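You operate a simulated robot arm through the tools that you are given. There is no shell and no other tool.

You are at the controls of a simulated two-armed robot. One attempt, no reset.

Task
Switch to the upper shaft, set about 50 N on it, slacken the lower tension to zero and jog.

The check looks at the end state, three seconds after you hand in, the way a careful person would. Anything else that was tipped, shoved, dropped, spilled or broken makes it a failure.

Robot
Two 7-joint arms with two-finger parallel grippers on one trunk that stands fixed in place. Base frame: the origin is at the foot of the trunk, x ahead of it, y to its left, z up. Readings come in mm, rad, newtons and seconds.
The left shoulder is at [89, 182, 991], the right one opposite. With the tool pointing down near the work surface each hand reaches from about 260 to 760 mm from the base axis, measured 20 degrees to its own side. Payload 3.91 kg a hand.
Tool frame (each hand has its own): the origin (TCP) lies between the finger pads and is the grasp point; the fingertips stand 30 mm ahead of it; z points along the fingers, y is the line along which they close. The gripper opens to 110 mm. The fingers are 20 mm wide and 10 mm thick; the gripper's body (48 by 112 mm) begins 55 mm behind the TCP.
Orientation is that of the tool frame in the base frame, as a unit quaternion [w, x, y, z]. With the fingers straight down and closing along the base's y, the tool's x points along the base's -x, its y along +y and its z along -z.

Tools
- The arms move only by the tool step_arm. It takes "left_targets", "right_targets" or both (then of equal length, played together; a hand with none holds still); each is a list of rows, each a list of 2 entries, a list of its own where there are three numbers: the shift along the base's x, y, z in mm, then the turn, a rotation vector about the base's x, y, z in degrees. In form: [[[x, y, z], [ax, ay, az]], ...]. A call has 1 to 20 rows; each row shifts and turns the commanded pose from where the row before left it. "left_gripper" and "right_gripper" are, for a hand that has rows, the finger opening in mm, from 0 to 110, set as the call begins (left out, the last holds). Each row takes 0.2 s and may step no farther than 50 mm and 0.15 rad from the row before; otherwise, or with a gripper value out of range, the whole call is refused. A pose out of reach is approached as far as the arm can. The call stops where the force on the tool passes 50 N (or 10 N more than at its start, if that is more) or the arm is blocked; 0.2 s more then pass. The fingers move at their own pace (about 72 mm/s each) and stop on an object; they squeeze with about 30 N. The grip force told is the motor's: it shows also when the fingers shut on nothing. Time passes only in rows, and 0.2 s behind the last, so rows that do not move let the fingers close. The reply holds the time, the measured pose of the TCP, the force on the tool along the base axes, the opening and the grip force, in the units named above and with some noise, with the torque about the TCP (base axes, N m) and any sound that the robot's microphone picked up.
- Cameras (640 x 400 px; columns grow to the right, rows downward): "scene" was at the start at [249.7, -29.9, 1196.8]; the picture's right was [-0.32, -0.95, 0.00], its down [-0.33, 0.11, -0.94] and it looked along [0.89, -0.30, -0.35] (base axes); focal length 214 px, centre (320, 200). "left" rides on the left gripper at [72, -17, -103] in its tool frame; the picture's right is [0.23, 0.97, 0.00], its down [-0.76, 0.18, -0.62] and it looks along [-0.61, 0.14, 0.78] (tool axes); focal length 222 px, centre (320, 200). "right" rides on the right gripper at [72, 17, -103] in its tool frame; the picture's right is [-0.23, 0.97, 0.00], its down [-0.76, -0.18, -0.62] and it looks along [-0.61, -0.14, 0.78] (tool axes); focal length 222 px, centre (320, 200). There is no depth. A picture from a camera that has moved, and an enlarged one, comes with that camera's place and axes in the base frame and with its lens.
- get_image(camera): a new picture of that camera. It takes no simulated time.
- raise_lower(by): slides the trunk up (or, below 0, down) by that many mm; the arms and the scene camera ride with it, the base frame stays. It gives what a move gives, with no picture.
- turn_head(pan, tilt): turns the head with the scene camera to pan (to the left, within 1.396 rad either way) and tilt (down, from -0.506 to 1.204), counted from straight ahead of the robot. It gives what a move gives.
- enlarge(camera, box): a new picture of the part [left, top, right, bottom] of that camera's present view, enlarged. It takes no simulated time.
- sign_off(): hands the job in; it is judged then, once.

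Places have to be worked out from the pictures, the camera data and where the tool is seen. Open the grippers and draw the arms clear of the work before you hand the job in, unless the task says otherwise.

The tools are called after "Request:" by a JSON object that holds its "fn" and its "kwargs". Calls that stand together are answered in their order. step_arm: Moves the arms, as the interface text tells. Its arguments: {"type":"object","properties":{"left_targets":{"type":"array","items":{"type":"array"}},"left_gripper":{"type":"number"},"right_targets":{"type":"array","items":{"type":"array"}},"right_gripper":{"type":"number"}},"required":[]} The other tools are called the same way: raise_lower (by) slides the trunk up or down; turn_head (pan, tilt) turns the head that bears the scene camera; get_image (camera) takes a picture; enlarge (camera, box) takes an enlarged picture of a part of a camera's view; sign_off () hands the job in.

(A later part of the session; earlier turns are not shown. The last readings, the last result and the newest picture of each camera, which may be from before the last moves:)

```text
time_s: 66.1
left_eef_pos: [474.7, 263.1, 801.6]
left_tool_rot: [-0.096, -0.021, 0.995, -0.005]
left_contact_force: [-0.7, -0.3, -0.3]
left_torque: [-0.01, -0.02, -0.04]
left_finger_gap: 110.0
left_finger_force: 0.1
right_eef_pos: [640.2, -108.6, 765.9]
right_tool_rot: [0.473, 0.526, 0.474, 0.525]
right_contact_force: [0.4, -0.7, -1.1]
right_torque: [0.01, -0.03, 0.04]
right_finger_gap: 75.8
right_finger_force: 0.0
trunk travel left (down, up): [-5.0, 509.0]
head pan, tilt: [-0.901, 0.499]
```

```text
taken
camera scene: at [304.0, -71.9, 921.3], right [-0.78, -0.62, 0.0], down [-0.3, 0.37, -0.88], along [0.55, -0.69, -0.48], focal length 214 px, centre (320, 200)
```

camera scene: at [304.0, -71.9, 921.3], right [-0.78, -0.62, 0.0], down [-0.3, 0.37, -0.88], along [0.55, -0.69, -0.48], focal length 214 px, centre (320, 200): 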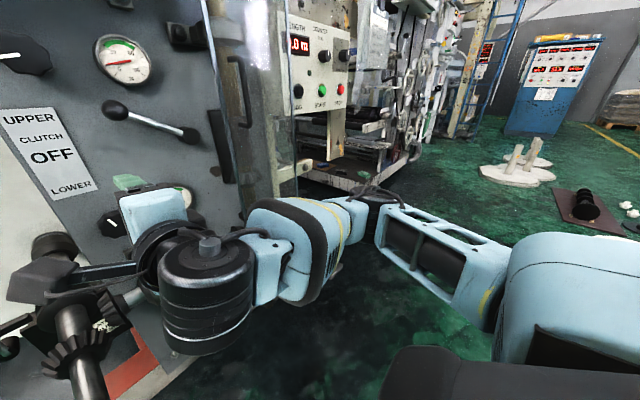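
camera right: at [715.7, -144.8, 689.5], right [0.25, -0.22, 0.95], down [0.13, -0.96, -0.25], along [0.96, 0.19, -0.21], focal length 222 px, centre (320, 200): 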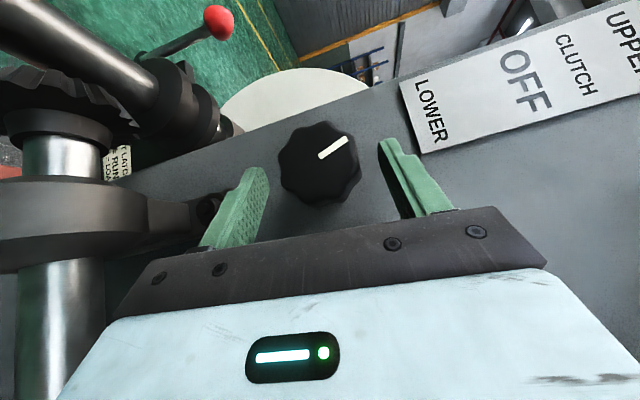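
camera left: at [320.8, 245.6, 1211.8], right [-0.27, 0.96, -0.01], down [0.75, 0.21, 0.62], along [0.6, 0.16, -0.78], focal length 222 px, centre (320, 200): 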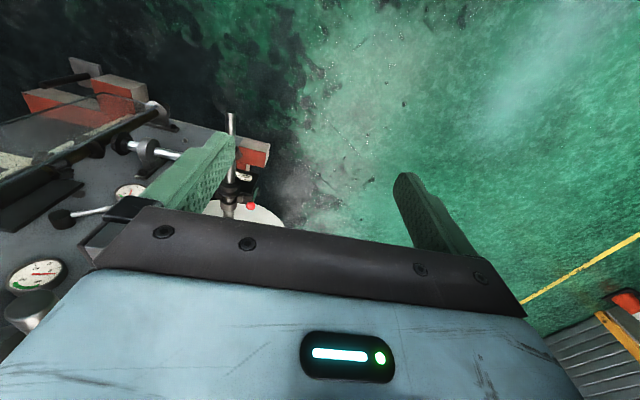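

The inward limit is real for this posture. I'll test the other wrist posture for the high knob, rolling to about -90° (elbow high) with some yaw, and probing forward at the upper knob's height.

Request:
{"fn": "step_arm", "kwargs": {"right_targets": [[[0, -10, 10], [-8, 0, 0]], [[0, -10, 10], [-8, 0, 0]], [[0, -10, 10], [-8, 0, 0]], [[0, -10, 10], [-8, 0, 0]], [[0, 0, 10], [-8, 0, 0]], [[0, 0, 10], [-8, 0, 0]], [[0, 0, 10], [-8, 0, 0]], [[0, 0, 10], [-8, 0, 0]], [[0, 0, 10], [-8, 0, 0]], [[0, 0, 10], [-8, 0, 0]], [[0, 0, 10], [-8, 0, 0]], [[0, 0, 10], [-8, 0, 0]], [[0, 0, 10], [-8, 0, 0]], [[0, 0, 10], [-8, 0, 0]], [[0, 0, 10], [-8, 0, 0]], [[0, 0, 10], [-8, 0, 0]], [[0, 0, 10], [-8, 0, 0]], [[0, 0, 10], [-8, 0, 0]], [[0, 0, 10], [-8, 0, 0]], [[0, 0, 0], [-8, 0, 0]]]}}

Request:
{"fn": "step_arm", "kwargs": {"right_targets": [[[0, 0, 0], [-8, 0, 0]], [[0, 0, 0], [-8, 0, 0]], [[0, 0, 0], [-6, 0, 0]], [[0, 0, 0], [0, 0, 8]], [[0, 0, 0], [0, 0, 8]], [[0, 0, 0], [0, 0, 8]], [[30, 10, 0], [0, 0, 0]], [[30, 10, 0], [0, 0, 0]], [[30, 10, 0], [0, 0, 0]], [[20, 0, 0], [0, 0, 0]], [[20, 0, 0], [0, 0, 0]], [[20, 0, 0], [0, 0, 0]], [[0, 0, 0], [0, 0, 0]]]}}

Request:
{"fn": "get_image", "kwargs": {"camera": "scene"}}

```text
time_s: 70.3
left_eef_pos: [474.0, 263.0, 802.6]
left_tool_rot: [-0.097, -0.021, 0.995, -0.005]
left_contact_force: [-0.8, 0.3, 0.3]
left_torque: [0.0, -0.02, -0.01]
left_finger_gap: 110.0
left_finger_force: 0.1
right_eef_pos: [644.6, -149.4, 956.2]
right_tool_rot: [0.599, -0.375, 0.599, -0.377]
right_contact_force: [0.2, -0.3, 0.1]
right_torque: [0.0, -0.02, -0.02]
right_finger_gap: 76.3
right_finger_force: 0.2
trunk travel left (down, up): [-5.0, 509.0]
head pan, tilt: [-0.901, 0.499]
```

```text
time_s: 73.1
left_eef_pos: [474.1, 263.4, 801.2]
left_tool_rot: [-0.097, -0.021, 0.995, -0.004]
left_contact_force: [-0.2, -0.1, 0.2]
left_torque: [-0.01, 0.01, -0.02]
left_finger_gap: 110.1
left_finger_force: 0.2
right_eef_pos: [795.8, -119.7, 956.4]
right_tool_rot: [0.607, -0.578, 0.405, -0.365]
right_contact_force: [0.6, -0.4, 0.6]
right_torque: [-0.03, 0.0, 0.01]
right_finger_gap: 76.1
right_finger_force: 0.1
trunk travel left (down, up): [-5.0, 509.0]
head pan, tilt: [-0.901, 0.499]
```

```text
taken
camera scene: at [304.0, -71.9, 921.3], right [-0.78, -0.62, 0.0], down [-0.3, 0.38, -0.88], along [0.55, -0.69, -0.48], focal length 214 px, centre (320, 200)
```

scene: 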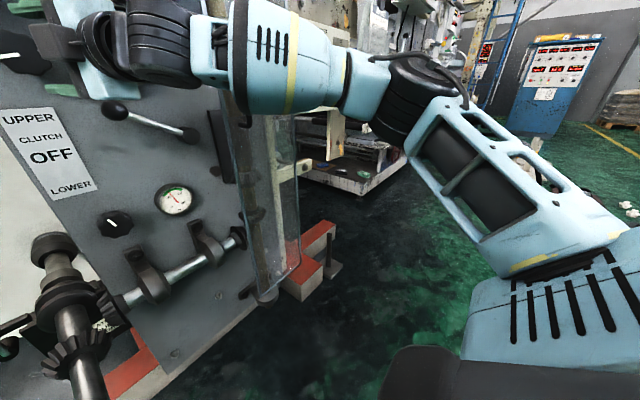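

This posture reaches (796, -120, 956) with no limit flagged. I'll continue forward slowly and look.

Request:
{"fn": "step_arm", "kwargs": {"right_targets": [[[10, 2, 0], [0, 0, 0]], [[10, 3, 0], [0, 0, 0]], [[8, 3, 0], [0, 0, 0]], [[0, 0, 0], [0, 0, 0]]]}}

Request:
{"fn": "get_image", "kwargs": {"camera": "right"}}

Request:
{"fn": "turn_head", "kwargs": {"pan": -0.3, "tilt": 0.3}}

Request:
{"fn": "get_image", "kwargs": {"camera": "scene"}}

```text
time_s: 74.1
left_eef_pos: [474.4, 264.2, 802.5]
left_tool_rot: [-0.096, -0.021, 0.995, -0.004]
left_contact_force: [0.5, 0.5, -0.3]
left_torque: [-0.01, -0.02, 0.0]
left_finger_gap: 109.8
left_finger_force: 0.1
right_eef_pos: [796.4, -119.8, 956.2]
right_tool_rot: [0.607, -0.579, 0.404, -0.365]
right_contact_force: [-0.6, 0.0, -0.2]
right_torque: [-0.02, 0.0, -0.04]
right_finger_gap: 76.0
right_finger_force: 0.0
right hand out of reach, approached as far as the arm can: row 1, 2, 3
trunk travel left (down, up): [-5.0, 509.0]
head pan, tilt: [-0.901, 0.499]
```

```text
taken
camera right: at [730.7, -227.0, 933.6], right [-0.12, 0.27, -0.96], down [-0.87, 0.43, 0.23], along [0.47, 0.86, 0.19], focal length 222 px, centre (320, 200)
```

right: 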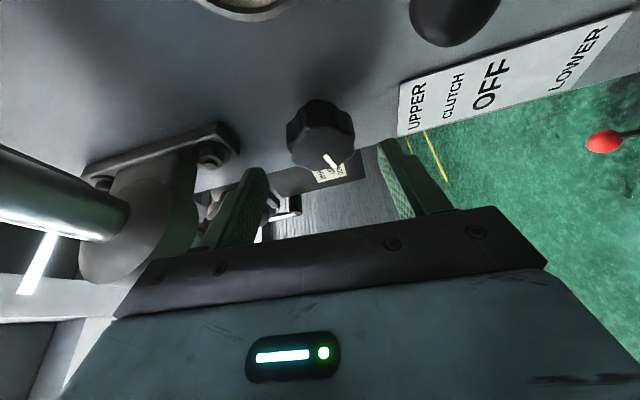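

```text
time_s: 75.1
left_eef_pos: [474.0, 262.3, 801.6]
left_tool_rot: [-0.097, -0.021, 0.995, -0.004]
left_contact_force: [1.1, -0.2, -0.2]
left_torque: [0.0, 0.0, 0.03]
left_finger_gap: 110.0
left_finger_force: 0.0
right_eef_pos: [797.2, -119.7, 956.7]
right_tool_rot: [0.607, -0.578, 0.405, -0.365]
right_contact_force: [0.2, 0.8, -0.3]
right_torque: [0.03, -0.04, 0.04]
right_finger_gap: 76.1
right_finger_force: 0.0
trunk travel left (down, up): [-5.0, 509.0]
head pan, tilt: [-0.3, 0.3]
```

```text
taken
camera scene: at [336.6, -28.3, 939.6], right [-0.3, -0.96, 0.0], down [-0.28, 0.09, -0.96], along [0.91, -0.28, -0.3], focal length 214 px, centre (320, 200)
```

scene: 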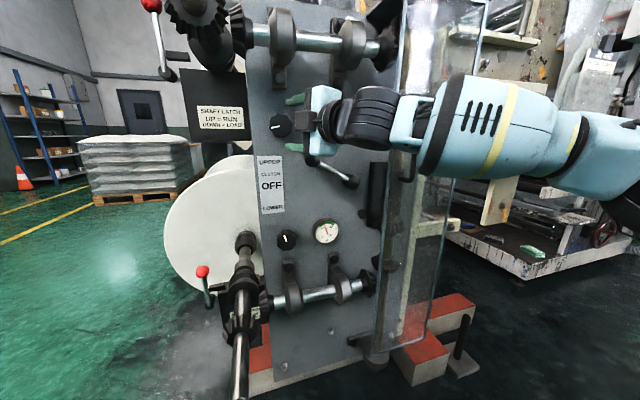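

In this posture too the limit is short of the knob by about 40 mm for a full grasp. I'll measure the upper knob precisely from this close camera before planning a fingertip approach.

Request:
{"fn": "enlarge", "kwargs": {"camera": "right", "box": [220, 60, 460, 210]}}

Request:
{"fn": "enlarge", "kwargs": {"camera": "scene", "box": [240, 70, 400, 170]}}

```text
2.67 times, centred on (340, 135) of right
camera zoom: at [730.7, -227.0, 933.5], right [-0.12, 0.27, -0.96], down [-0.87, 0.43, 0.23], along [0.47, 0.86, 0.19], focal length 592 px, centre (267, 373)
```

zoom: 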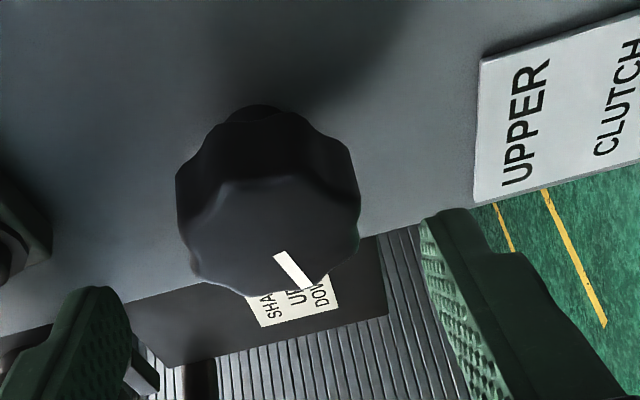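

```text
4.00 times, centred on (320, 120) of scene
camera zoom: at [336.6, -28.3, 939.6], right [-0.3, -0.96, 0.0], down [-0.28, 0.09, -0.96], along [0.91, -0.28, -0.3], focal length 858 px, centre (320, 520)
```

zoom: 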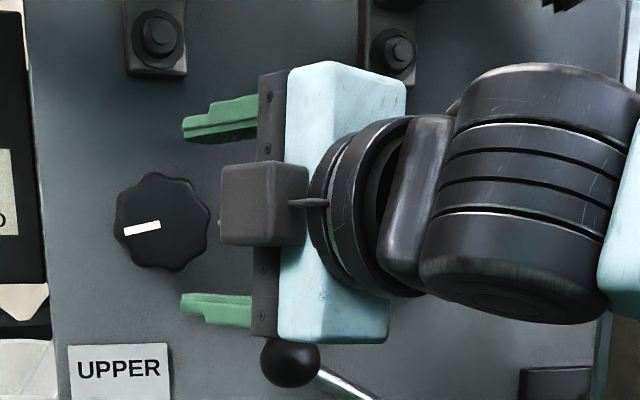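

The upper knob face is at about (848, -94, 957) and is about 23 mm thick. It's too far for a pinch, but a straight-arm fingertip can reach its right-hand side and roll it clockwise by dragging downward. I'll back off, close the fingers, align the tool with the forearm, and come to the right of the knob.

Request:
{"fn": "step_arm", "kwargs": {"right_targets": [[[-25, -20, 0], [0, 0, 0]], [[-10, -15, 10], [0, 0, 6]], [[0, 0, 0], [2.5, -4.3, 0]], [[0, 0, 0], [2.5, -4.3, 0]], [[0, 0, 0], [0, 0, 0]], [[20, 0, 0], [0, 0, 0]], [[20, 0, 2], [0, 0, 0]], [[15, 0, 2], [0, 0, 0]], [[10, 0, 0], [0, 0, 0]], [[10, 0, 0], [0, 0, 0]], [[0, 0, 0], [0, 0, 0]]], "right_gripper": 0}}

Request:
{"fn": "enlarge", "kwargs": {"camera": "scene", "box": [240, 70, 400, 170]}}

Request:
{"fn": "get_image", "kwargs": {"camera": "right"}}

```text
time_s: 77.5
left_eef_pos: [474.6, 262.9, 801.2]
left_tool_rot: [-0.096, -0.021, 0.995, -0.005]
left_contact_force: [-0.2, 0.3, -0.9]
left_torque: [-0.02, 0.01, 0.01]
left_finger_gap: 109.9
left_finger_force: 0.0
right_eef_pos: [835.4, -156.9, 970.6]
right_tool_rot: [0.677, -0.545, 0.341, -0.36]
right_contact_force: [-0.2, -0.4, -0.1]
right_torque: [-0.01, -0.01, 0.03]
right_finger_gap: 0.1
right_finger_force: 29.9
trunk travel left (down, up): [-5.0, 509.0]
head pan, tilt: [-0.3, 0.3]
```

```text
4.00 times, centred on (320, 120) of scene
camera zoom: at [336.6, -28.2, 939.7], right [-0.3, -0.96, 0.0], down [-0.28, 0.09, -0.96], along [0.91, -0.28, -0.3], focal length 858 px, centre (320, 520)
```

zoom: 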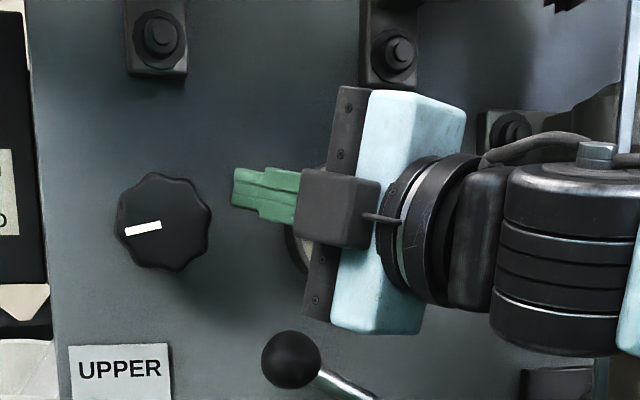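

```text
taken
camera right: at [786.6, -267.4, 930.5], right [0.0, 0.34, -0.94], down [-0.94, 0.32, 0.12], along [0.34, 0.88, 0.32], focal length 222 px, centre (320, 200)
```

right: 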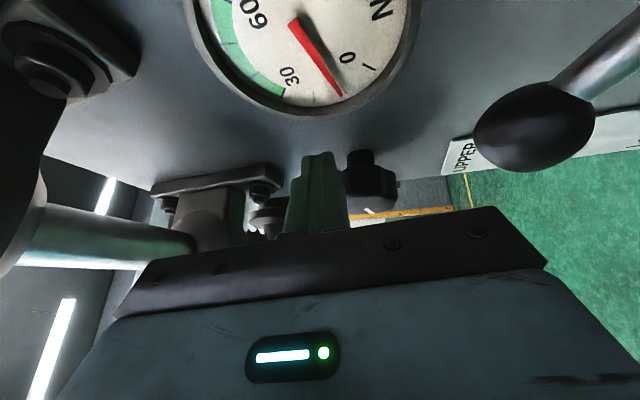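

The aligned tool reaches further: the tip is now at (861, -142, 976), just right of the knob. I'll press left onto the knob's rim and drag downward along an arc.

Request:
{"fn": "step_arm", "kwargs": {"right_targets": [[[0, 10, -1], [0, 0, 0]], [[0, 9, -1], [0, 0, 0]], [[0, -2, -5], [0, 0, 0]], [[0, -2, -6], [0, 0, 0]], [[0, 0, -6], [0, 0, 0]], [[0, 0, -6], [0, 0, 0]], [[0, 2, -6], [0, 0, 0]], [[0, 2, -6], [0, 0, 0]]]}}

Request:
{"fn": "enlarge", "kwargs": {"camera": "scene", "box": [240, 70, 400, 170]}}

Request:
{"fn": "get_image", "kwargs": {"camera": "right"}}

```text
time_s: 79.3
left_eef_pos: [474.9, 263.9, 801.6]
left_tool_rot: [-0.097, -0.022, 0.995, -0.005]
left_contact_force: [0.5, 0.6, -0.6]
left_torque: [-0.02, 0.03, 0.0]
left_finger_gap: 109.9
left_finger_force: 0.0
right_eef_pos: [834.7, -144.1, 931.3]
right_tool_rot: [0.677, -0.544, 0.34, -0.36]
right_contact_force: [0.9, 0.8, -0.5]
right_torque: [-0.01, 0.01, 0.01]
right_finger_gap: 0.0
right_finger_force: 30.0
right hand out of reach, approached as far as the arm can: row 1, 2
trunk travel left (down, up): [-5.0, 509.0]
head pan, tilt: [-0.3, 0.3]
```

```text
4.00 times, centred on (320, 120) of scene
camera zoom: at [336.6, -28.2, 939.7], right [-0.3, -0.96, 0.0], down [-0.28, 0.09, -0.96], along [0.91, -0.28, -0.3], focal length 858 px, centre (320, 520)
```

zoom: 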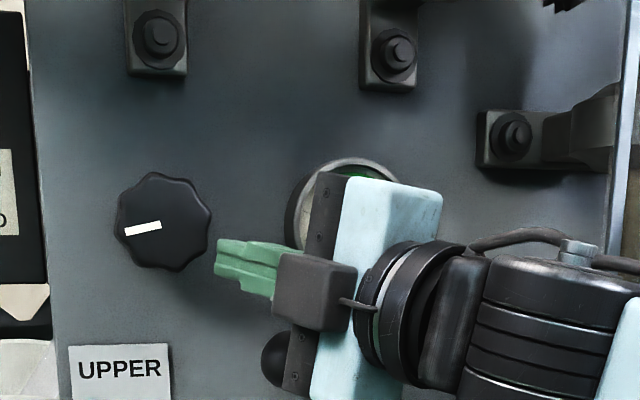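

```text
taken
camera right: at [784.9, -255.8, 891.9], right [0.0, 0.34, -0.94], down [-0.94, 0.32, 0.12], along [0.34, 0.88, 0.32], focal length 222 px, centre (320, 200)
```

right: 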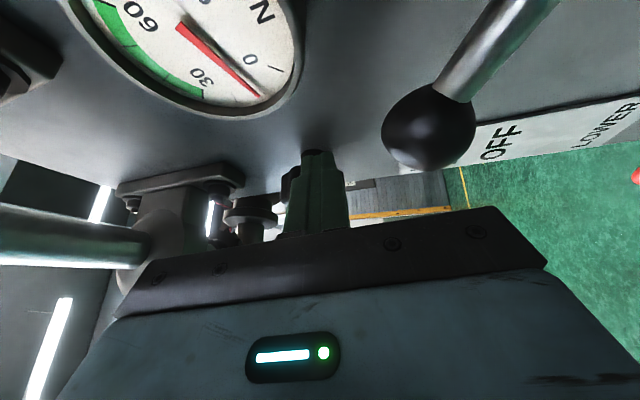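

The reach clipped the leftward move up high, so there was no contact. The lower-right part of the knob is within reach, so I'll start at about 3 o'clock and drag down and left below the knob.

Request:
{"fn": "step_arm", "kwargs": {"right_targets": [[[0, -8, 18], [0, 0, 0]], [[0, 6, 0], [0, 0, 0]], [[0, 6, 0], [0, 0, 0]], [[0, 2, -7], [0, 0, 0]], [[0, 4, -7], [0, 0, 0]], [[0, 5.5, -6], [0, 0, 0]], [[0, 6.5, -4], [0, 0, 0]], [[0, 7.5, -2.5], [0, 0, 0]]]}}

Request:
{"fn": "enlarge", "kwargs": {"camera": "scene", "box": [240, 70, 400, 170]}}

Request:
{"fn": "get_image", "kwargs": {"camera": "right"}}

```text
time_s: 81.1
left_eef_pos: [476.2, 263.3, 798.9]
left_tool_rot: [-0.099, -0.021, 0.995, -0.004]
left_contact_force: [-0.2, 0.2, 0.8]
left_torque: [-0.04, -0.02, 0.04]
left_finger_gap: 109.8
left_finger_force: 0.0
right_eef_pos: [834.6, -123.2, 916.6]
right_tool_rot: [0.676, -0.546, 0.342, -0.359]
right_contact_force: [8.9, -5.7, -12.9]
right_torque: [-0.19, 0.4, -0.31]
right_finger_gap: 0.0
right_finger_force: 30.1
right hand out of reach, approached as far as the arm can: row 7, 8
trunk travel left (down, up): [-5.0, 509.0]
head pan, tilt: [-0.3, 0.3]
```

```text
4.00 times, centred on (320, 120) of scene
camera zoom: at [338.6, -28.7, 938.9], right [-0.3, -0.96, 0.0], down [-0.28, 0.09, -0.95], along [0.91, -0.28, -0.3], focal length 858 px, centre (320, 520)
```

zoom: 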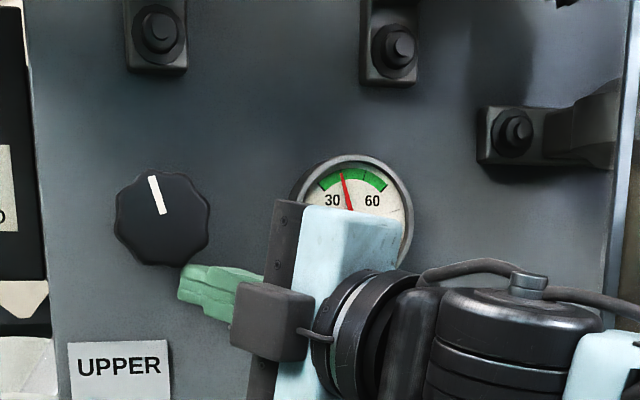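

```text
taken
camera right: at [784.6, -234.1, 876.8], right [-0.01, 0.34, -0.94], down [-0.94, 0.32, 0.12], along [0.34, 0.89, 0.32], focal length 222 px, centre (320, 200)
```

right: 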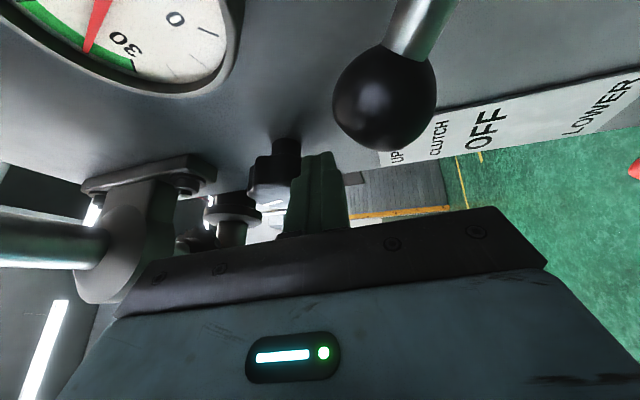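

One stroke turned the knob about 90°, and the upper gauge now reads about 40 N. I'll disengage, return to the start point and do a short stroke of about 13 mm for the last 10 N.

Request:
{"fn": "step_arm", "kwargs": {"right_targets": [[[0, -8, -8], [0, 0, 0]], [[0, -18, 0], [0, 0, 0]], [[0, -6, 20], [0, 0, 0]], [[0, 0, 20], [0, 0, 0]], [[0, 8, 0], [0, 0, 0]], [[0, 7, 0], [0, 0, 0]], [[0, 2, -7], [0, 0, 0]], [[0, 2.5, -5], [0, 0, 0]]]}}

Request:
{"fn": "enlarge", "kwargs": {"camera": "scene", "box": [240, 70, 400, 170]}}

Request:
{"fn": "get_image", "kwargs": {"camera": "right"}}

```text
time_s: 82.9
left_eef_pos: [474.4, 262.1, 802.1]
left_tool_rot: [-0.097, -0.02, 0.995, -0.003]
left_contact_force: [0.0, -0.2, 0.2]
left_torque: [0.01, -0.02, 0.0]
left_finger_gap: 110.1
left_finger_force: 0.2
right_eef_pos: [832.5, -141.5, 939.7]
right_tool_rot: [0.677, -0.542, 0.342, -0.362]
right_contact_force: [-2.7, -17.3, -3.8]
right_torque: [0.1, 0.23, -0.24]
right_finger_gap: 0.2
right_finger_force: 30.0
trunk travel left (down, up): [-5.0, 509.0]
head pan, tilt: [-0.3, 0.3]
```

```text
4.00 times, centred on (320, 120) of scene
camera zoom: at [336.6, -29.8, 939.6], right [-0.3, -0.96, 0.0], down [-0.28, 0.09, -0.96], along [0.91, -0.28, -0.3], focal length 858 px, centre (320, 520)
```

zoom: 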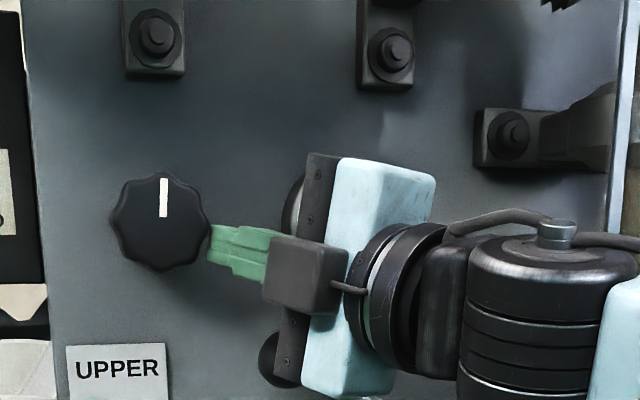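

```text
taken
camera right: at [782.9, -252.4, 899.2], right [0.0, 0.34, -0.94], down [-0.94, 0.33, 0.12], along [0.35, 0.88, 0.32], focal length 222 px, centre (320, 200)
```

right: 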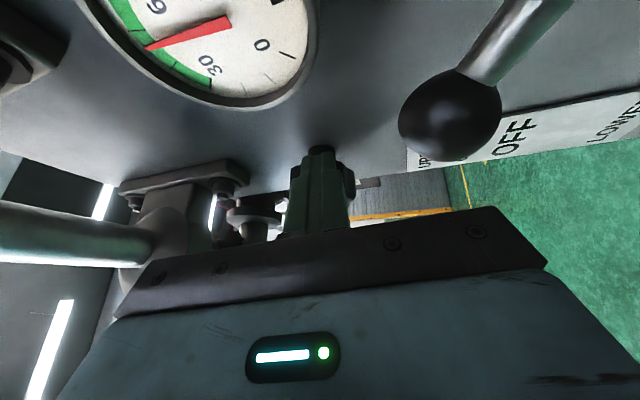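

The knob now points straight up, at about 45 N. I'm still in contact, so I'll drag another 6-7 mm.

Request:
{"fn": "step_arm", "kwargs": {"right_targets": [[[0, 1.5, -3.5], [0, 0, 0]], [[0, 1.5, -3], [0, 0, 0]]]}}

Request:
{"fn": "enlarge", "kwargs": {"camera": "scene", "box": [240, 70, 400, 170]}}

Request:
{"fn": "enlarge", "kwargs": {"camera": "right", "box": [60, 0, 380, 200]}}

```text
time_s: 83.5
left_eef_pos: [474.2, 261.5, 801.7]
left_tool_rot: [-0.097, -0.021, 0.995, -0.003]
left_contact_force: [0.5, -0.7, 0.4]
left_torque: [0.0, 0.02, 0.03]
left_finger_gap: 110.1
left_finger_force: 0.1
right_eef_pos: [833.1, -138.1, 930.2]
right_tool_rot: [0.676, -0.543, 0.343, -0.361]
right_contact_force: [-5.8, -23.5, -9.4]
right_torque: [0.2, 0.08, -0.33]
right_finger_gap: 0.0
right_finger_force: 30.4
trunk travel left (down, up): [-5.0, 509.0]
head pan, tilt: [-0.3, 0.3]
```

```text
4.00 times, centred on (320, 120) of scene
camera zoom: at [336.8, -30.5, 939.5], right [-0.3, -0.96, 0.0], down [-0.28, 0.09, -0.95], along [0.91, -0.28, -0.3], focal length 858 px, centre (320, 520)
```

zoom: 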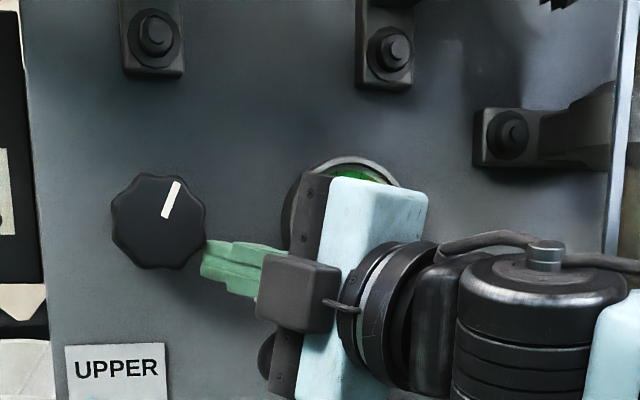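

```text
2.00 times, centred on (220, 100) of right
camera zoom: at [783.2, -249.5, 890.6], right [0.0, 0.34, -0.94], down [-0.94, 0.32, 0.12], along [0.35, 0.88, 0.32], focal length 444 px, centre (520, 400)
```

zoom: 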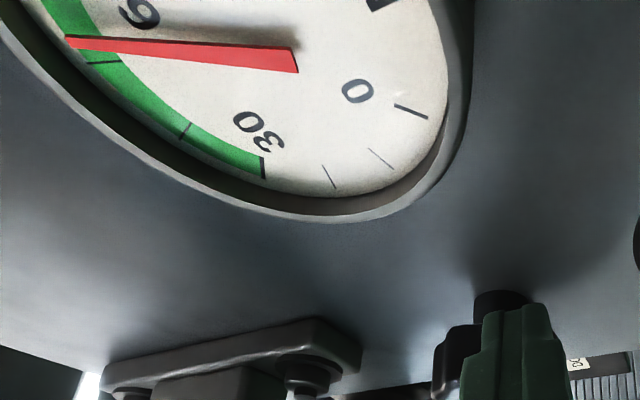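

The gauge now reads just past 50 N. I'll leave radially so the knob isn't disturbed, then check.

Request:
{"fn": "step_arm", "kwargs": {"right_targets": [[[0, -8, -6], [0, 0, 0]], [[-5, -12, -8], [0, 0, 0]], [[-40, -25, 0], [0, 0, 0]], [[-40, -25, 0], [0, 0, 0]], [[0, -30, -20], [0, 0, 0]], [[0, -30, -30], [0, 0, 0]]]}}

Request:
{"fn": "enlarge", "kwargs": {"camera": "scene", "box": [240, 90, 400, 190]}}

Request:
{"fn": "get_image", "kwargs": {"camera": "scene"}}

```text
time_s: 84.5
left_eef_pos: [474.3, 263.3, 802.2]
left_tool_rot: [-0.096, -0.021, 0.995, -0.005]
left_contact_force: [-0.8, 0.6, 0.0]
left_torque: [0.01, -0.02, 0.02]
left_finger_gap: 110.1
left_finger_force: 0.1
right_eef_pos: [750.3, -170.7, 920.6]
right_tool_rot: [0.682, -0.558, 0.324, -0.345]
right_contact_force: [-2.3, 17.0, 4.7]
right_torque: [-0.02, 0.27, -0.98]
right_finger_gap: 0.0
right_finger_force: 30.2
trunk travel left (down, up): [-5.0, 509.0]
head pan, tilt: [-0.3, 0.3]
stopped in row 4 (right hand): the force on the tool passed its limit at 64 N (the readings are from after the stop); the commanded pose is now the measured one
```

```text
4.00 times, centred on (320, 140) of scene
camera zoom: at [336.0, -27.4, 939.9], right [-0.3, -0.96, 0.0], down [-0.28, 0.09, -0.96], along [0.91, -0.28, -0.29], focal length 858 px, centre (320, 440)
```

zoom: 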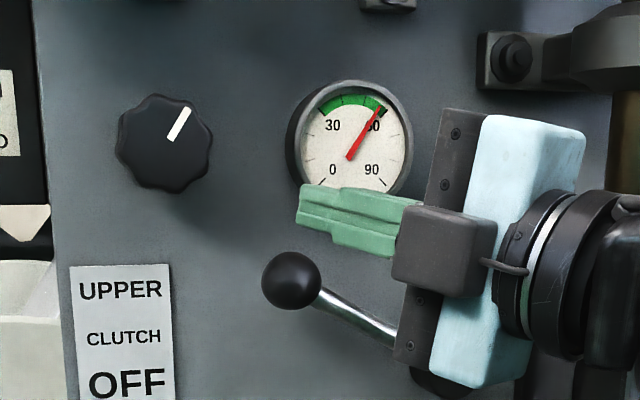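

```text
taken
camera scene: at [336.0, -27.4, 939.9], right [-0.3, -0.96, 0.0], down [-0.28, 0.09, -0.96], along [0.91, -0.28, -0.29], focal length 214 px, centre (320, 200)
```

scene: 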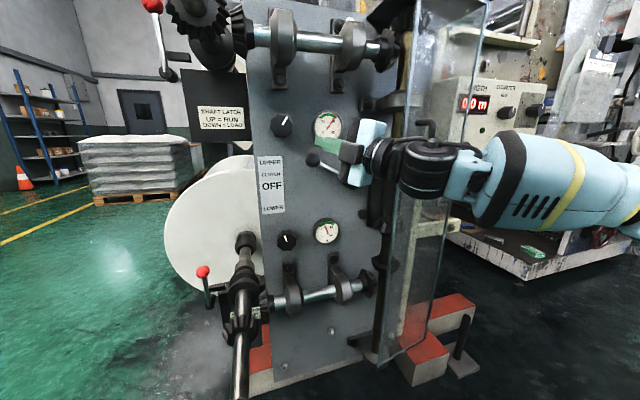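

Two things happened. The knob crept on release, so the gauge now shows about 56 N. The hand's right side also touched something while backing to the right. I'll look before moving.

Request:
{"fn": "get_image", "kwargs": {"camera": "right"}}

Request:
{"fn": "enlarge", "kwargs": {"camera": "scene", "box": [320, 80, 520, 205]}}

```text
taken
camera right: at [707.2, -285.3, 881.0], right [-0.02, 0.33, -0.94], down [-0.96, 0.27, 0.11], along [0.3, 0.9, 0.31], focal length 222 px, centre (320, 200)
```

right: 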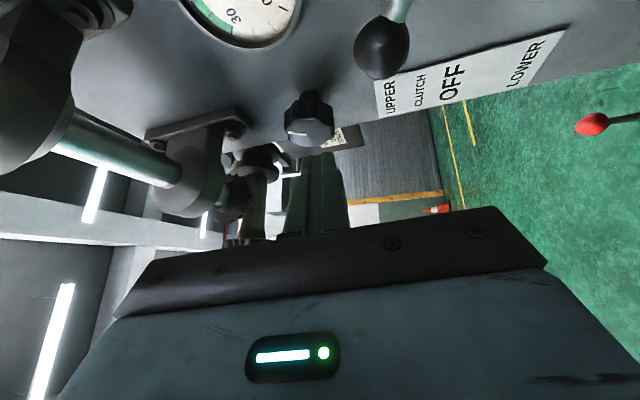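

```text
3.20 times, centred on (420, 142) of scene
camera zoom: at [336.0, -27.4, 939.9], right [-0.3, -0.96, 0.0], down [-0.28, 0.09, -0.96], along [0.91, -0.28, -0.29], focal length 686 px, centre (0, 384)
```

zoom: 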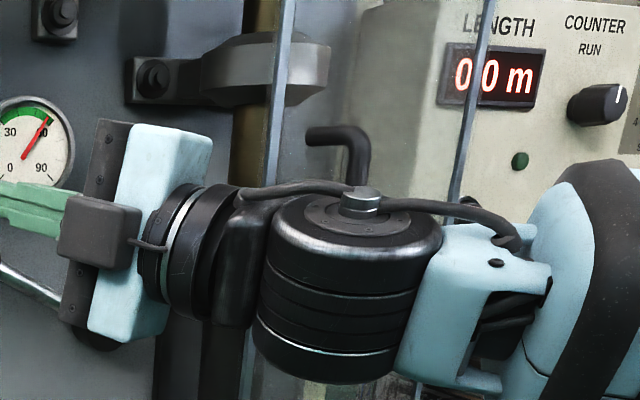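

The wrist/camera side is next to the guard handle; the guard itself looks unmoved. I'll move left off it, then approach the upper knob's right side again to nudge it back counter-clockwise about 18°.

Request:
{"fn": "step_arm", "kwargs": {"right_targets": [[[5, 15, 0], [0, 0, 0]], [[10, 5, 8], [0, 0, 0]], [[25, 0, 10], [0, 0, 0]], [[25, -5, 2], [0, 0, 0]], [[15, -5, 0], [0, 0, 0]], [[5, 0, 0], [0, 0, 0]], [[0, 0, 0], [0, 0, 0]]]}}

Request:
{"fn": "enlarge", "kwargs": {"camera": "scene", "box": [240, 80, 400, 180]}}

```text
time_s: 86.1
left_eef_pos: [474.4, 263.0, 802.5]
left_tool_rot: [-0.097, -0.022, 0.995, -0.005]
left_contact_force: [-0.5, 0.0, 0.0]
left_torque: [0.03, -0.02, -0.01]
left_finger_gap: 109.8
left_finger_force: 0.1
right_eef_pos: [838.8, -166.6, 937.5]
right_tool_rot: [0.681, -0.555, 0.329, -0.346]
right_contact_force: [0.3, 0.2, -0.1]
right_torque: [-0.02, -0.01, -0.01]
right_finger_gap: 0.0
right_finger_force: 30.2
trunk travel left (down, up): [-5.0, 509.0]
head pan, tilt: [-0.3, 0.3]
```

```text
4.00 times, centred on (320, 130) of scene
camera zoom: at [336.6, -28.2, 939.7], right [-0.3, -0.96, 0.0], down [-0.28, 0.09, -0.96], along [0.91, -0.28, -0.3], focal length 858 px, centre (320, 480)
```

zoom: 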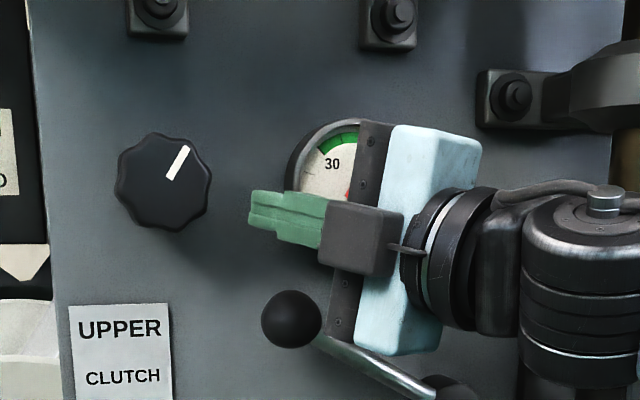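

I'm to the right of the knob at its lower side. I'll press in, drag up about 8 mm, and retract straight back so the release doesn't turn it.

Request:
{"fn": "step_arm", "kwargs": {"right_targets": [[[0, 12, 0], [0, 0, 0]], [[0, 10, 0], [0, 0, 0]], [[0, 4, 0], [0, 0, 0]], [[0, 0, 0], [0, 0, 0]], [[0, -0.5, 4], [0, 0, 0]], [[0, 0, 4], [0, 0, 0]], [[0, 0, 0], [0, 0, 0]]]}}

Request:
{"fn": "enlarge", "kwargs": {"camera": "scene", "box": [240, 80, 400, 180]}}

Request:
{"fn": "enlarge", "kwargs": {"camera": "right", "box": [60, 0, 380, 200]}}

```text
time_s: 87.7
left_eef_pos: [474.9, 263.5, 801.8]
left_tool_rot: [-0.097, -0.021, 0.995, -0.003]
left_contact_force: [0.0, -0.6, -0.4]
left_torque: [-0.01, -0.03, 0.03]
left_finger_gap: 110.0
left_finger_force: 0.0
right_eef_pos: [839.2, -144.5, 945.2]
right_tool_rot: [0.681, -0.554, 0.329, -0.347]
right_contact_force: [-0.1, -4.8, -1.0]
right_torque: [-0.05, -0.01, -0.09]
right_finger_gap: 0.3
right_finger_force: 30.3
trunk travel left (down, up): [-5.0, 509.0]
head pan, tilt: [-0.3, 0.3]
```

```text
4.00 times, centred on (320, 130) of scene
camera zoom: at [336.7, -28.7, 939.6], right [-0.3, -0.96, 0.0], down [-0.28, 0.09, -0.96], along [0.91, -0.28, -0.3], focal length 858 px, centre (320, 480)
```

zoom: 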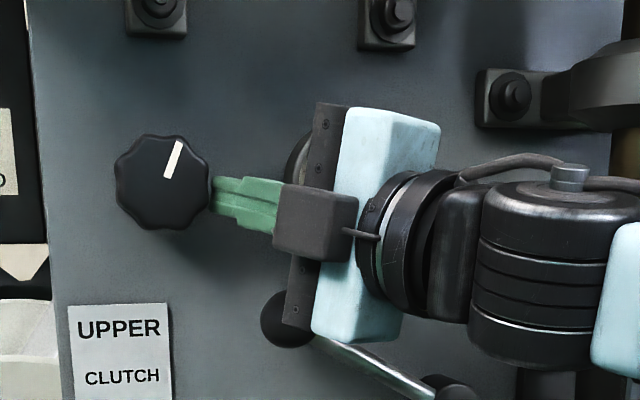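

```text
2.00 times, centred on (220, 100) of right
camera zoom: at [794.0, -257.4, 905.8], right [-0.02, 0.33, -0.94], down [-0.95, 0.28, 0.12], along [0.31, 0.9, 0.31], focal length 444 px, centre (520, 400)
```

zoom: 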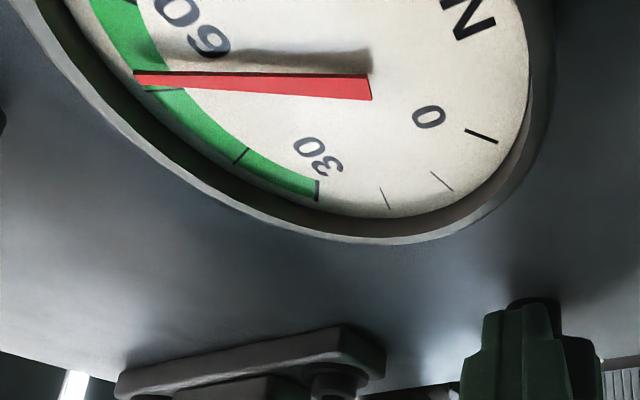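

The needle is now just past the 50 tick, at about 51-52 N. I'll give it 2 mm more upward and then retract straight back.

Request:
{"fn": "step_arm", "kwargs": {"right_targets": [[[0, 0, 2], [0, 0, 0]], [[-8, -1, 0], [0, 0, 0]], [[-12, -1, 0], [0, 0, 0]], [[-20, 0, 0], [0, 0, 0]], [[-20, 0, 0], [0, 0, 0]], [[-20, 0, 0], [0, 0, 0]]]}}

Request:
{"fn": "enlarge", "kwargs": {"camera": "scene", "box": [260, 90, 380, 165]}}

Request:
{"fn": "enlarge", "kwargs": {"camera": "right", "box": [60, 0, 380, 200]}}

```text
time_s: 89.1
left_eef_pos: [474.5, 262.5, 801.9]
left_tool_rot: [-0.097, -0.021, 0.995, -0.004]
left_contact_force: [-0.7, -0.2, -0.1]
left_torque: [-0.02, 0.0, -0.01]
left_finger_gap: 110.0
left_finger_force: 0.1
right_eef_pos: [758.2, -143.0, 948.2]
right_tool_rot: [0.681, -0.555, 0.329, -0.345]
right_contact_force: [-0.2, -0.3, 0.0]
right_torque: [-0.01, -0.01, 0.01]
right_finger_gap: 0.0
right_finger_force: 29.7
trunk travel left (down, up): [-5.0, 509.0]
head pan, tilt: [-0.3, 0.3]
```

```text
5.33 times, centred on (320, 128) of scene
camera zoom: at [336.5, -28.1, 939.7], right [-0.3, -0.96, 0.0], down [-0.28, 0.09, -0.96], along [0.91, -0.28, -0.3], focal length 1144 px, centre (320, 587)
```

zoom: 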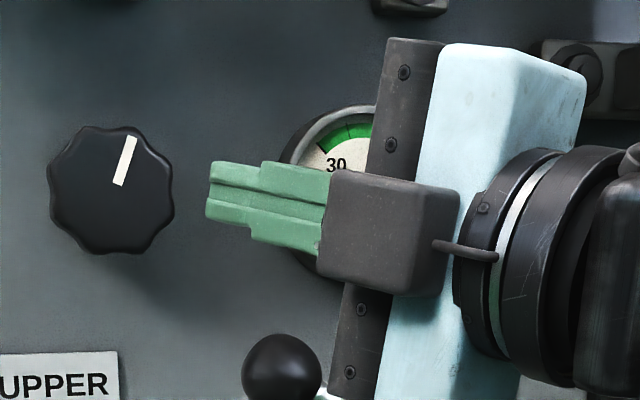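

```text
2.00 times, centred on (220, 100) of right
camera zoom: at [713.2, -255.3, 910.2], right [-0.02, 0.33, -0.94], down [-0.95, 0.28, 0.12], along [0.31, 0.9, 0.31], focal length 444 px, centre (520, 400)
```

zoom: 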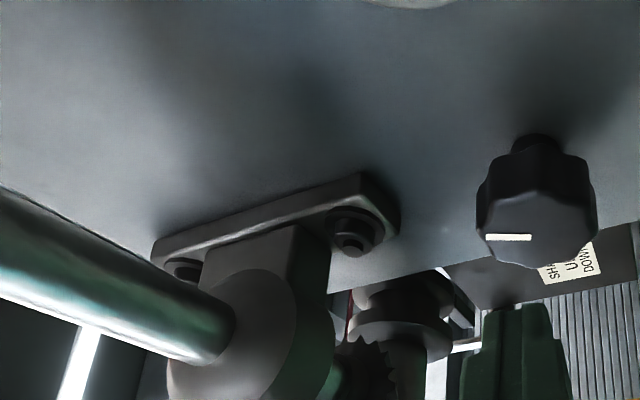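

The upper knob's pointer is at about 73°, which is roughly 50-51 N. Next is the lower knob. I'll back off a little, descend in front of the panel, and level the tool.

Request:
{"fn": "step_arm", "kwargs": {"right_targets": [[[-28, 8, 0], [0, 0, 0]], [[0, 0, -40], [0, 0, 0]], [[0, 0, -40], [0, 0, 0]], [[0, 0, -40], [-3.7, 6.4, 0]], [[0, 0, -40], [-3.7, 6.4, 0]], [[0, 0, -40], [0, 0, 0]], [[0, 0, -40], [0, 0, 0]], [[0, 0, -40], [0, 0, 0]], [[0, 0, -24], [0, 0, 0]], [[0, 0, 0], [0, 0, 0]]]}}

Request:
{"fn": "get_image", "kwargs": {"camera": "scene"}}

Request:
{"fn": "get_image", "kwargs": {"camera": "right"}}

Request:
{"fn": "enlarge", "kwargs": {"camera": "scene", "box": [260, 90, 380, 165]}}

```text
time_s: 91.3
left_eef_pos: [473.3, 263.5, 802.1]
left_tool_rot: [-0.097, -0.021, 0.995, -0.005]
left_contact_force: [0.4, -0.2, 0.4]
left_torque: [0.01, -0.01, 0.01]
left_finger_gap: 109.9
left_finger_force: 0.2
right_eef_pos: [728.4, -133.0, 645.4]
right_tool_rot: [-0.603, 0.633, -0.38, 0.302]
right_contact_force: [0.9, -0.4, 0.4]
right_torque: [0.03, 0.03, -0.02]
right_finger_gap: 0.0
right_finger_force: 29.9
trunk travel left (down, up): [-5.0, 509.0]
head pan, tilt: [-0.3, 0.3]
```

```text
taken
camera scene: at [336.6, -28.2, 939.7], right [-0.3, -0.96, 0.0], down [-0.28, 0.09, -0.96], along [0.91, -0.28, -0.3], focal length 214 px, centre (320, 200)
```

scene: 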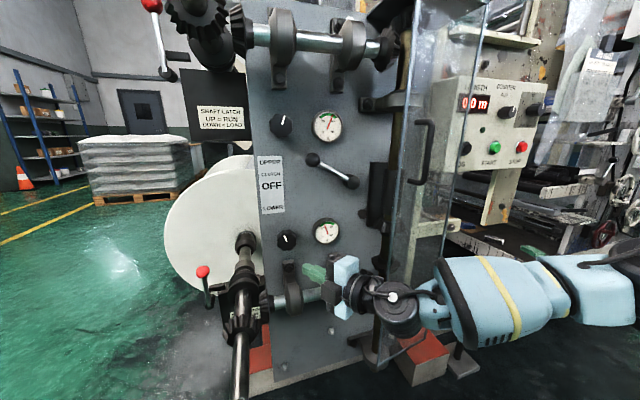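

```text
taken
camera right: at [677.9, -250.6, 631.2], right [-0.23, 0.21, -0.95], down [-0.91, 0.31, 0.29], along [0.35, 0.93, 0.12], focal length 222 px, centre (320, 200)
```

right: 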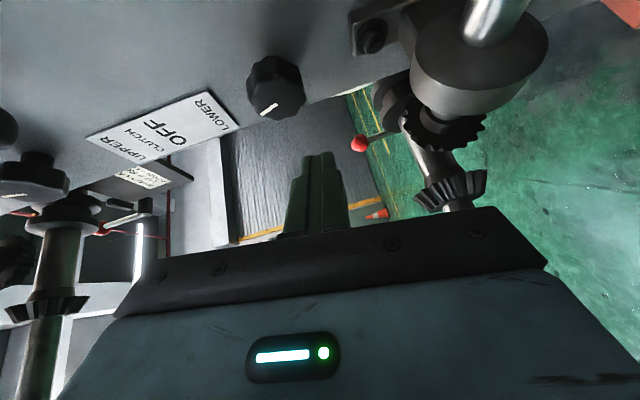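

```text
5.33 times, centred on (320, 128) of scene
camera zoom: at [336.6, -28.2, 939.7], right [-0.3, -0.96, 0.0], down [-0.28, 0.09, -0.96], along [0.91, -0.28, -0.3], focal length 1144 px, centre (320, 587)
```

zoom: 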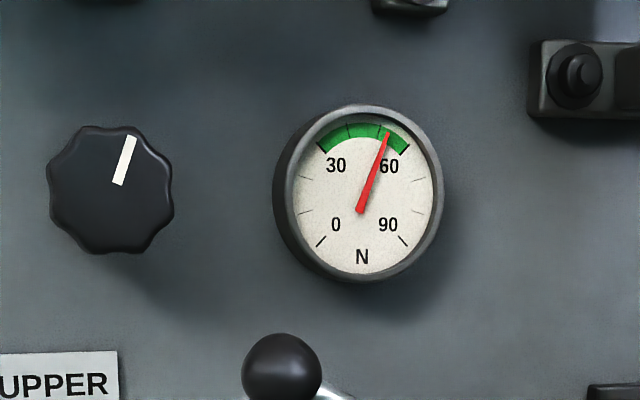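

The upper gauge reads about 51-52 N. The tool is now level with the lower knob, so I'll advance to its right side, press in low and drag upward to turn it counter-clockwise.

Request:
{"fn": "step_arm", "kwargs": {"right_targets": [[[30, -12, 0], [0, 0, 0]], [[30, -12, 0], [0, 0, 0]], [[30, 0, 0], [0, 0, 0]], [[17, 0, -2], [0, 0, 0]], [[0, 14, 2], [0, 0, 0]], [[0, 6, 2], [0, 0, 0]], [[0, -2, 6], [0, 0, 0]], [[0, -2, 6], [0, 0, 0]], [[0, 0, 7], [0, 0, 0]], [[0, 1, 6], [0, 0, 0]], [[0, 2, 6], [0, 0, 0]], [[0, 3, 5], [0, 0, 0]]]}}

Request:
{"fn": "enlarge", "kwargs": {"camera": "scene", "box": [240, 200, 400, 300]}}

Request:
{"fn": "get_image", "kwargs": {"camera": "right"}}

```text
time_s: 93.9
left_eef_pos: [472.7, 263.1, 802.2]
left_tool_rot: [-0.095, -0.021, 0.995, -0.004]
left_contact_force: [-0.6, -1.1, 0.2]
left_torque: [-0.01, 0.0, 0.0]
left_finger_gap: 109.9
left_finger_force: 0.1
right_eef_pos: [837.1, -139.5, 688.0]
right_tool_rot: [-0.606, 0.629, -0.379, 0.307]
right_contact_force: [3.9, -19.5, 13.7]
right_torque: [0.1, -0.31, -0.47]
right_finger_gap: 0.0
right_finger_force: 30.6
trunk travel left (down, up): [-5.0, 509.0]
head pan, tilt: [-0.3, 0.3]
```

```text
4.00 times, centred on (320, 250) of scene
camera zoom: at [335.6, -29.2, 940.0], right [-0.3, -0.96, 0.0], down [-0.28, 0.09, -0.96], along [0.91, -0.28, -0.29], focal length 858 px, centre (320, 0)
```

zoom: 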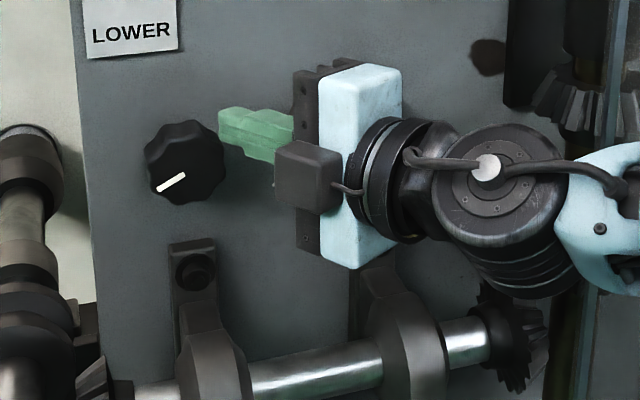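

```text
taken
camera right: at [786.6, -256.2, 674.8], right [-0.22, 0.21, -0.95], down [-0.91, 0.31, 0.28], along [0.36, 0.92, 0.13], focal length 222 px, centre (320, 200)
```

right: 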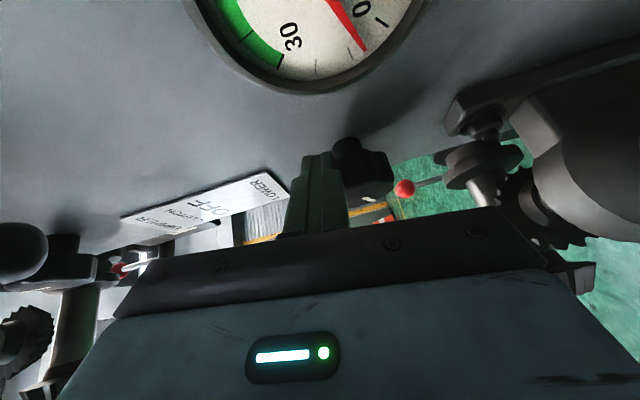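

The lower gauge is down to about 5 N in one stroke. I'll continue the arc a little, to the end stop.

Request:
{"fn": "step_arm", "kwargs": {"right_targets": [[[0, 3, 4], [0, 0, 0]], [[0, 4, 4], [0, 0, 0]], [[0, 5, 3], [0, 0, 0]]]}}

Request:
{"fn": "enlarge", "kwargs": {"camera": "scene", "box": [240, 200, 400, 300]}}

Request:
{"fn": "get_image", "kwargs": {"camera": "right"}}

```text
time_s: 94.7
left_eef_pos: [472.3, 261.0, 803.1]
left_tool_rot: [-0.095, -0.021, 0.995, -0.003]
left_contact_force: [0.2, -0.6, 0.1]
left_torque: [0.0, 0.01, 0.02]
left_finger_gap: 109.7
left_finger_force: 0.1
right_eef_pos: [838.2, -134.7, 695.8]
right_tool_rot: [-0.604, 0.628, -0.384, 0.308]
right_contact_force: [-16.1, -38.2, 13.2]
right_torque: [-0.09, -0.09, -0.42]
right_finger_gap: 0.2
right_finger_force: 29.7
trunk travel left (down, up): [-5.0, 509.0]
head pan, tilt: [-0.3, 0.3]
```

```text
4.00 times, centred on (320, 250) of scene
camera zoom: at [334.4, -30.5, 940.4], right [-0.3, -0.96, 0.0], down [-0.28, 0.09, -0.96], along [0.91, -0.28, -0.29], focal length 858 px, centre (320, 0)
```

zoom: 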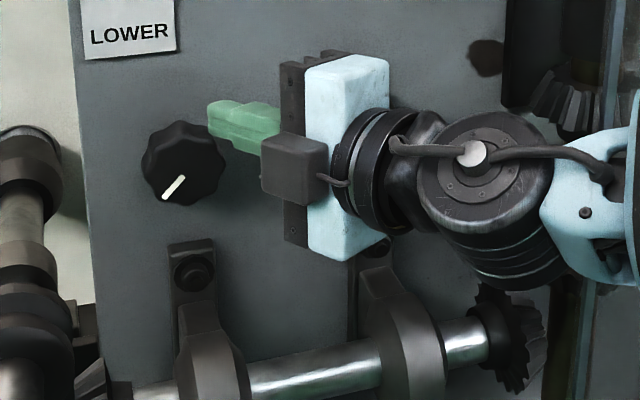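

```text
taken
camera right: at [785.7, -249.9, 681.9], right [-0.23, 0.21, -0.95], down [-0.9, 0.32, 0.29], along [0.37, 0.92, 0.12], focal length 222 px, centre (320, 200)
```

right: 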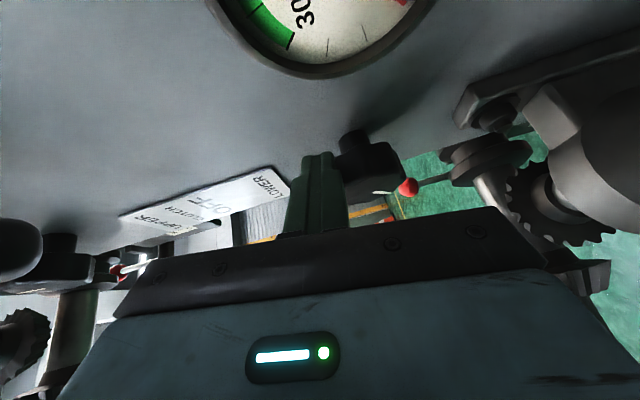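

The pointer is at the zero end and the push force rose, so it's at the stop. I'll release outward and back.

Request:
{"fn": "step_arm", "kwargs": {"right_targets": [[[0, -6, 5], [0, 0, 0]], [[-5, -8, 4], [0, 0, 0]], [[-25, 0, 0], [0, 0, 0]], [[-30, 0, 0], [0, 0, 0]], [[-30, 5, -30], [0, 0, 0]], [[-20, 5, -40], [0, 0, 0]], [[0, 0, -30], [0, 0, 0]]]}}

Request:
{"fn": "enlarge", "kwargs": {"camera": "scene", "box": [240, 200, 400, 300]}}

Request:
{"fn": "enlarge", "kwargs": {"camera": "scene", "box": [240, 90, 400, 190]}}

Request:
{"fn": "get_image", "kwargs": {"camera": "scene"}}

```text
time_s: 96.3
left_eef_pos: [474.7, 263.0, 802.2]
left_tool_rot: [-0.096, -0.021, 0.995, -0.004]
left_contact_force: [-0.1, 0.2, -0.6]
left_torque: [0.02, 0.03, 0.0]
left_finger_gap: 110.0
left_finger_force: 0.1
right_eef_pos: [728.4, -130.6, 602.1]
right_tool_rot: [-0.604, 0.632, -0.38, 0.303]
right_contact_force: [-0.4, -0.5, 0.2]
right_torque: [-0.02, 0.03, -0.02]
right_finger_gap: 0.0
right_finger_force: 29.6
trunk travel left (down, up): [-5.0, 509.0]
head pan, tilt: [-0.3, 0.3]
```

```text
4.00 times, centred on (320, 250) of scene
camera zoom: at [336.6, -28.3, 939.6], right [-0.3, -0.96, 0.0], down [-0.28, 0.09, -0.96], along [0.91, -0.28, -0.3], focal length 858 px, centre (320, 0)
```

zoom: 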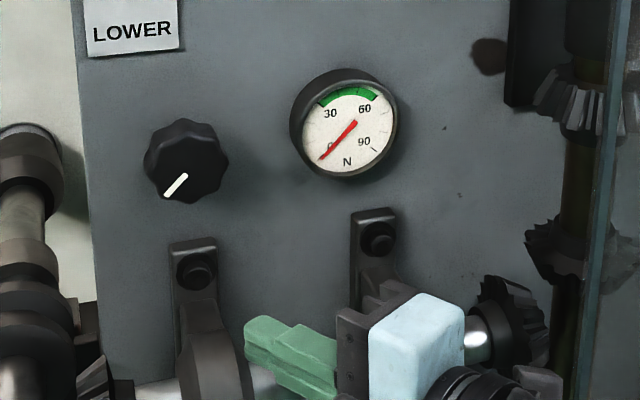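

```text
4.00 times, centred on (320, 140) of scene
camera zoom: at [336.6, -28.3, 939.6], right [-0.3, -0.96, 0.0], down [-0.28, 0.09, -0.96], along [0.91, -0.28, -0.3], focal length 858 px, centre (320, 440)
```

zoom: 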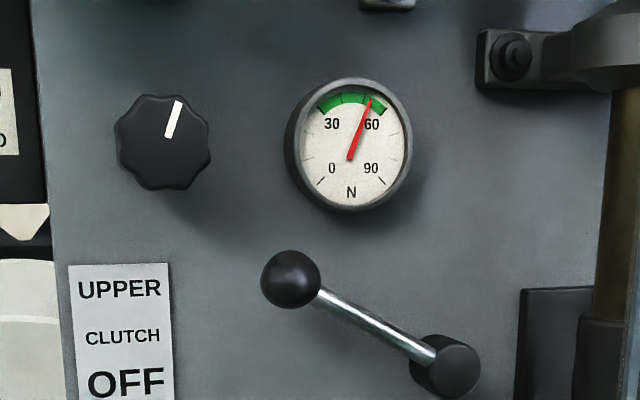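

```text
taken
camera scene: at [336.6, -28.3, 939.6], right [-0.3, -0.96, 0.0], down [-0.28, 0.09, -0.96], along [0.91, -0.28, -0.3], focal length 214 px, centre (320, 200)
```

scene: 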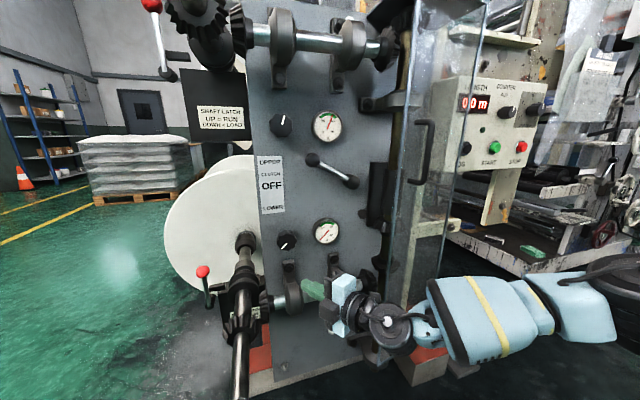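

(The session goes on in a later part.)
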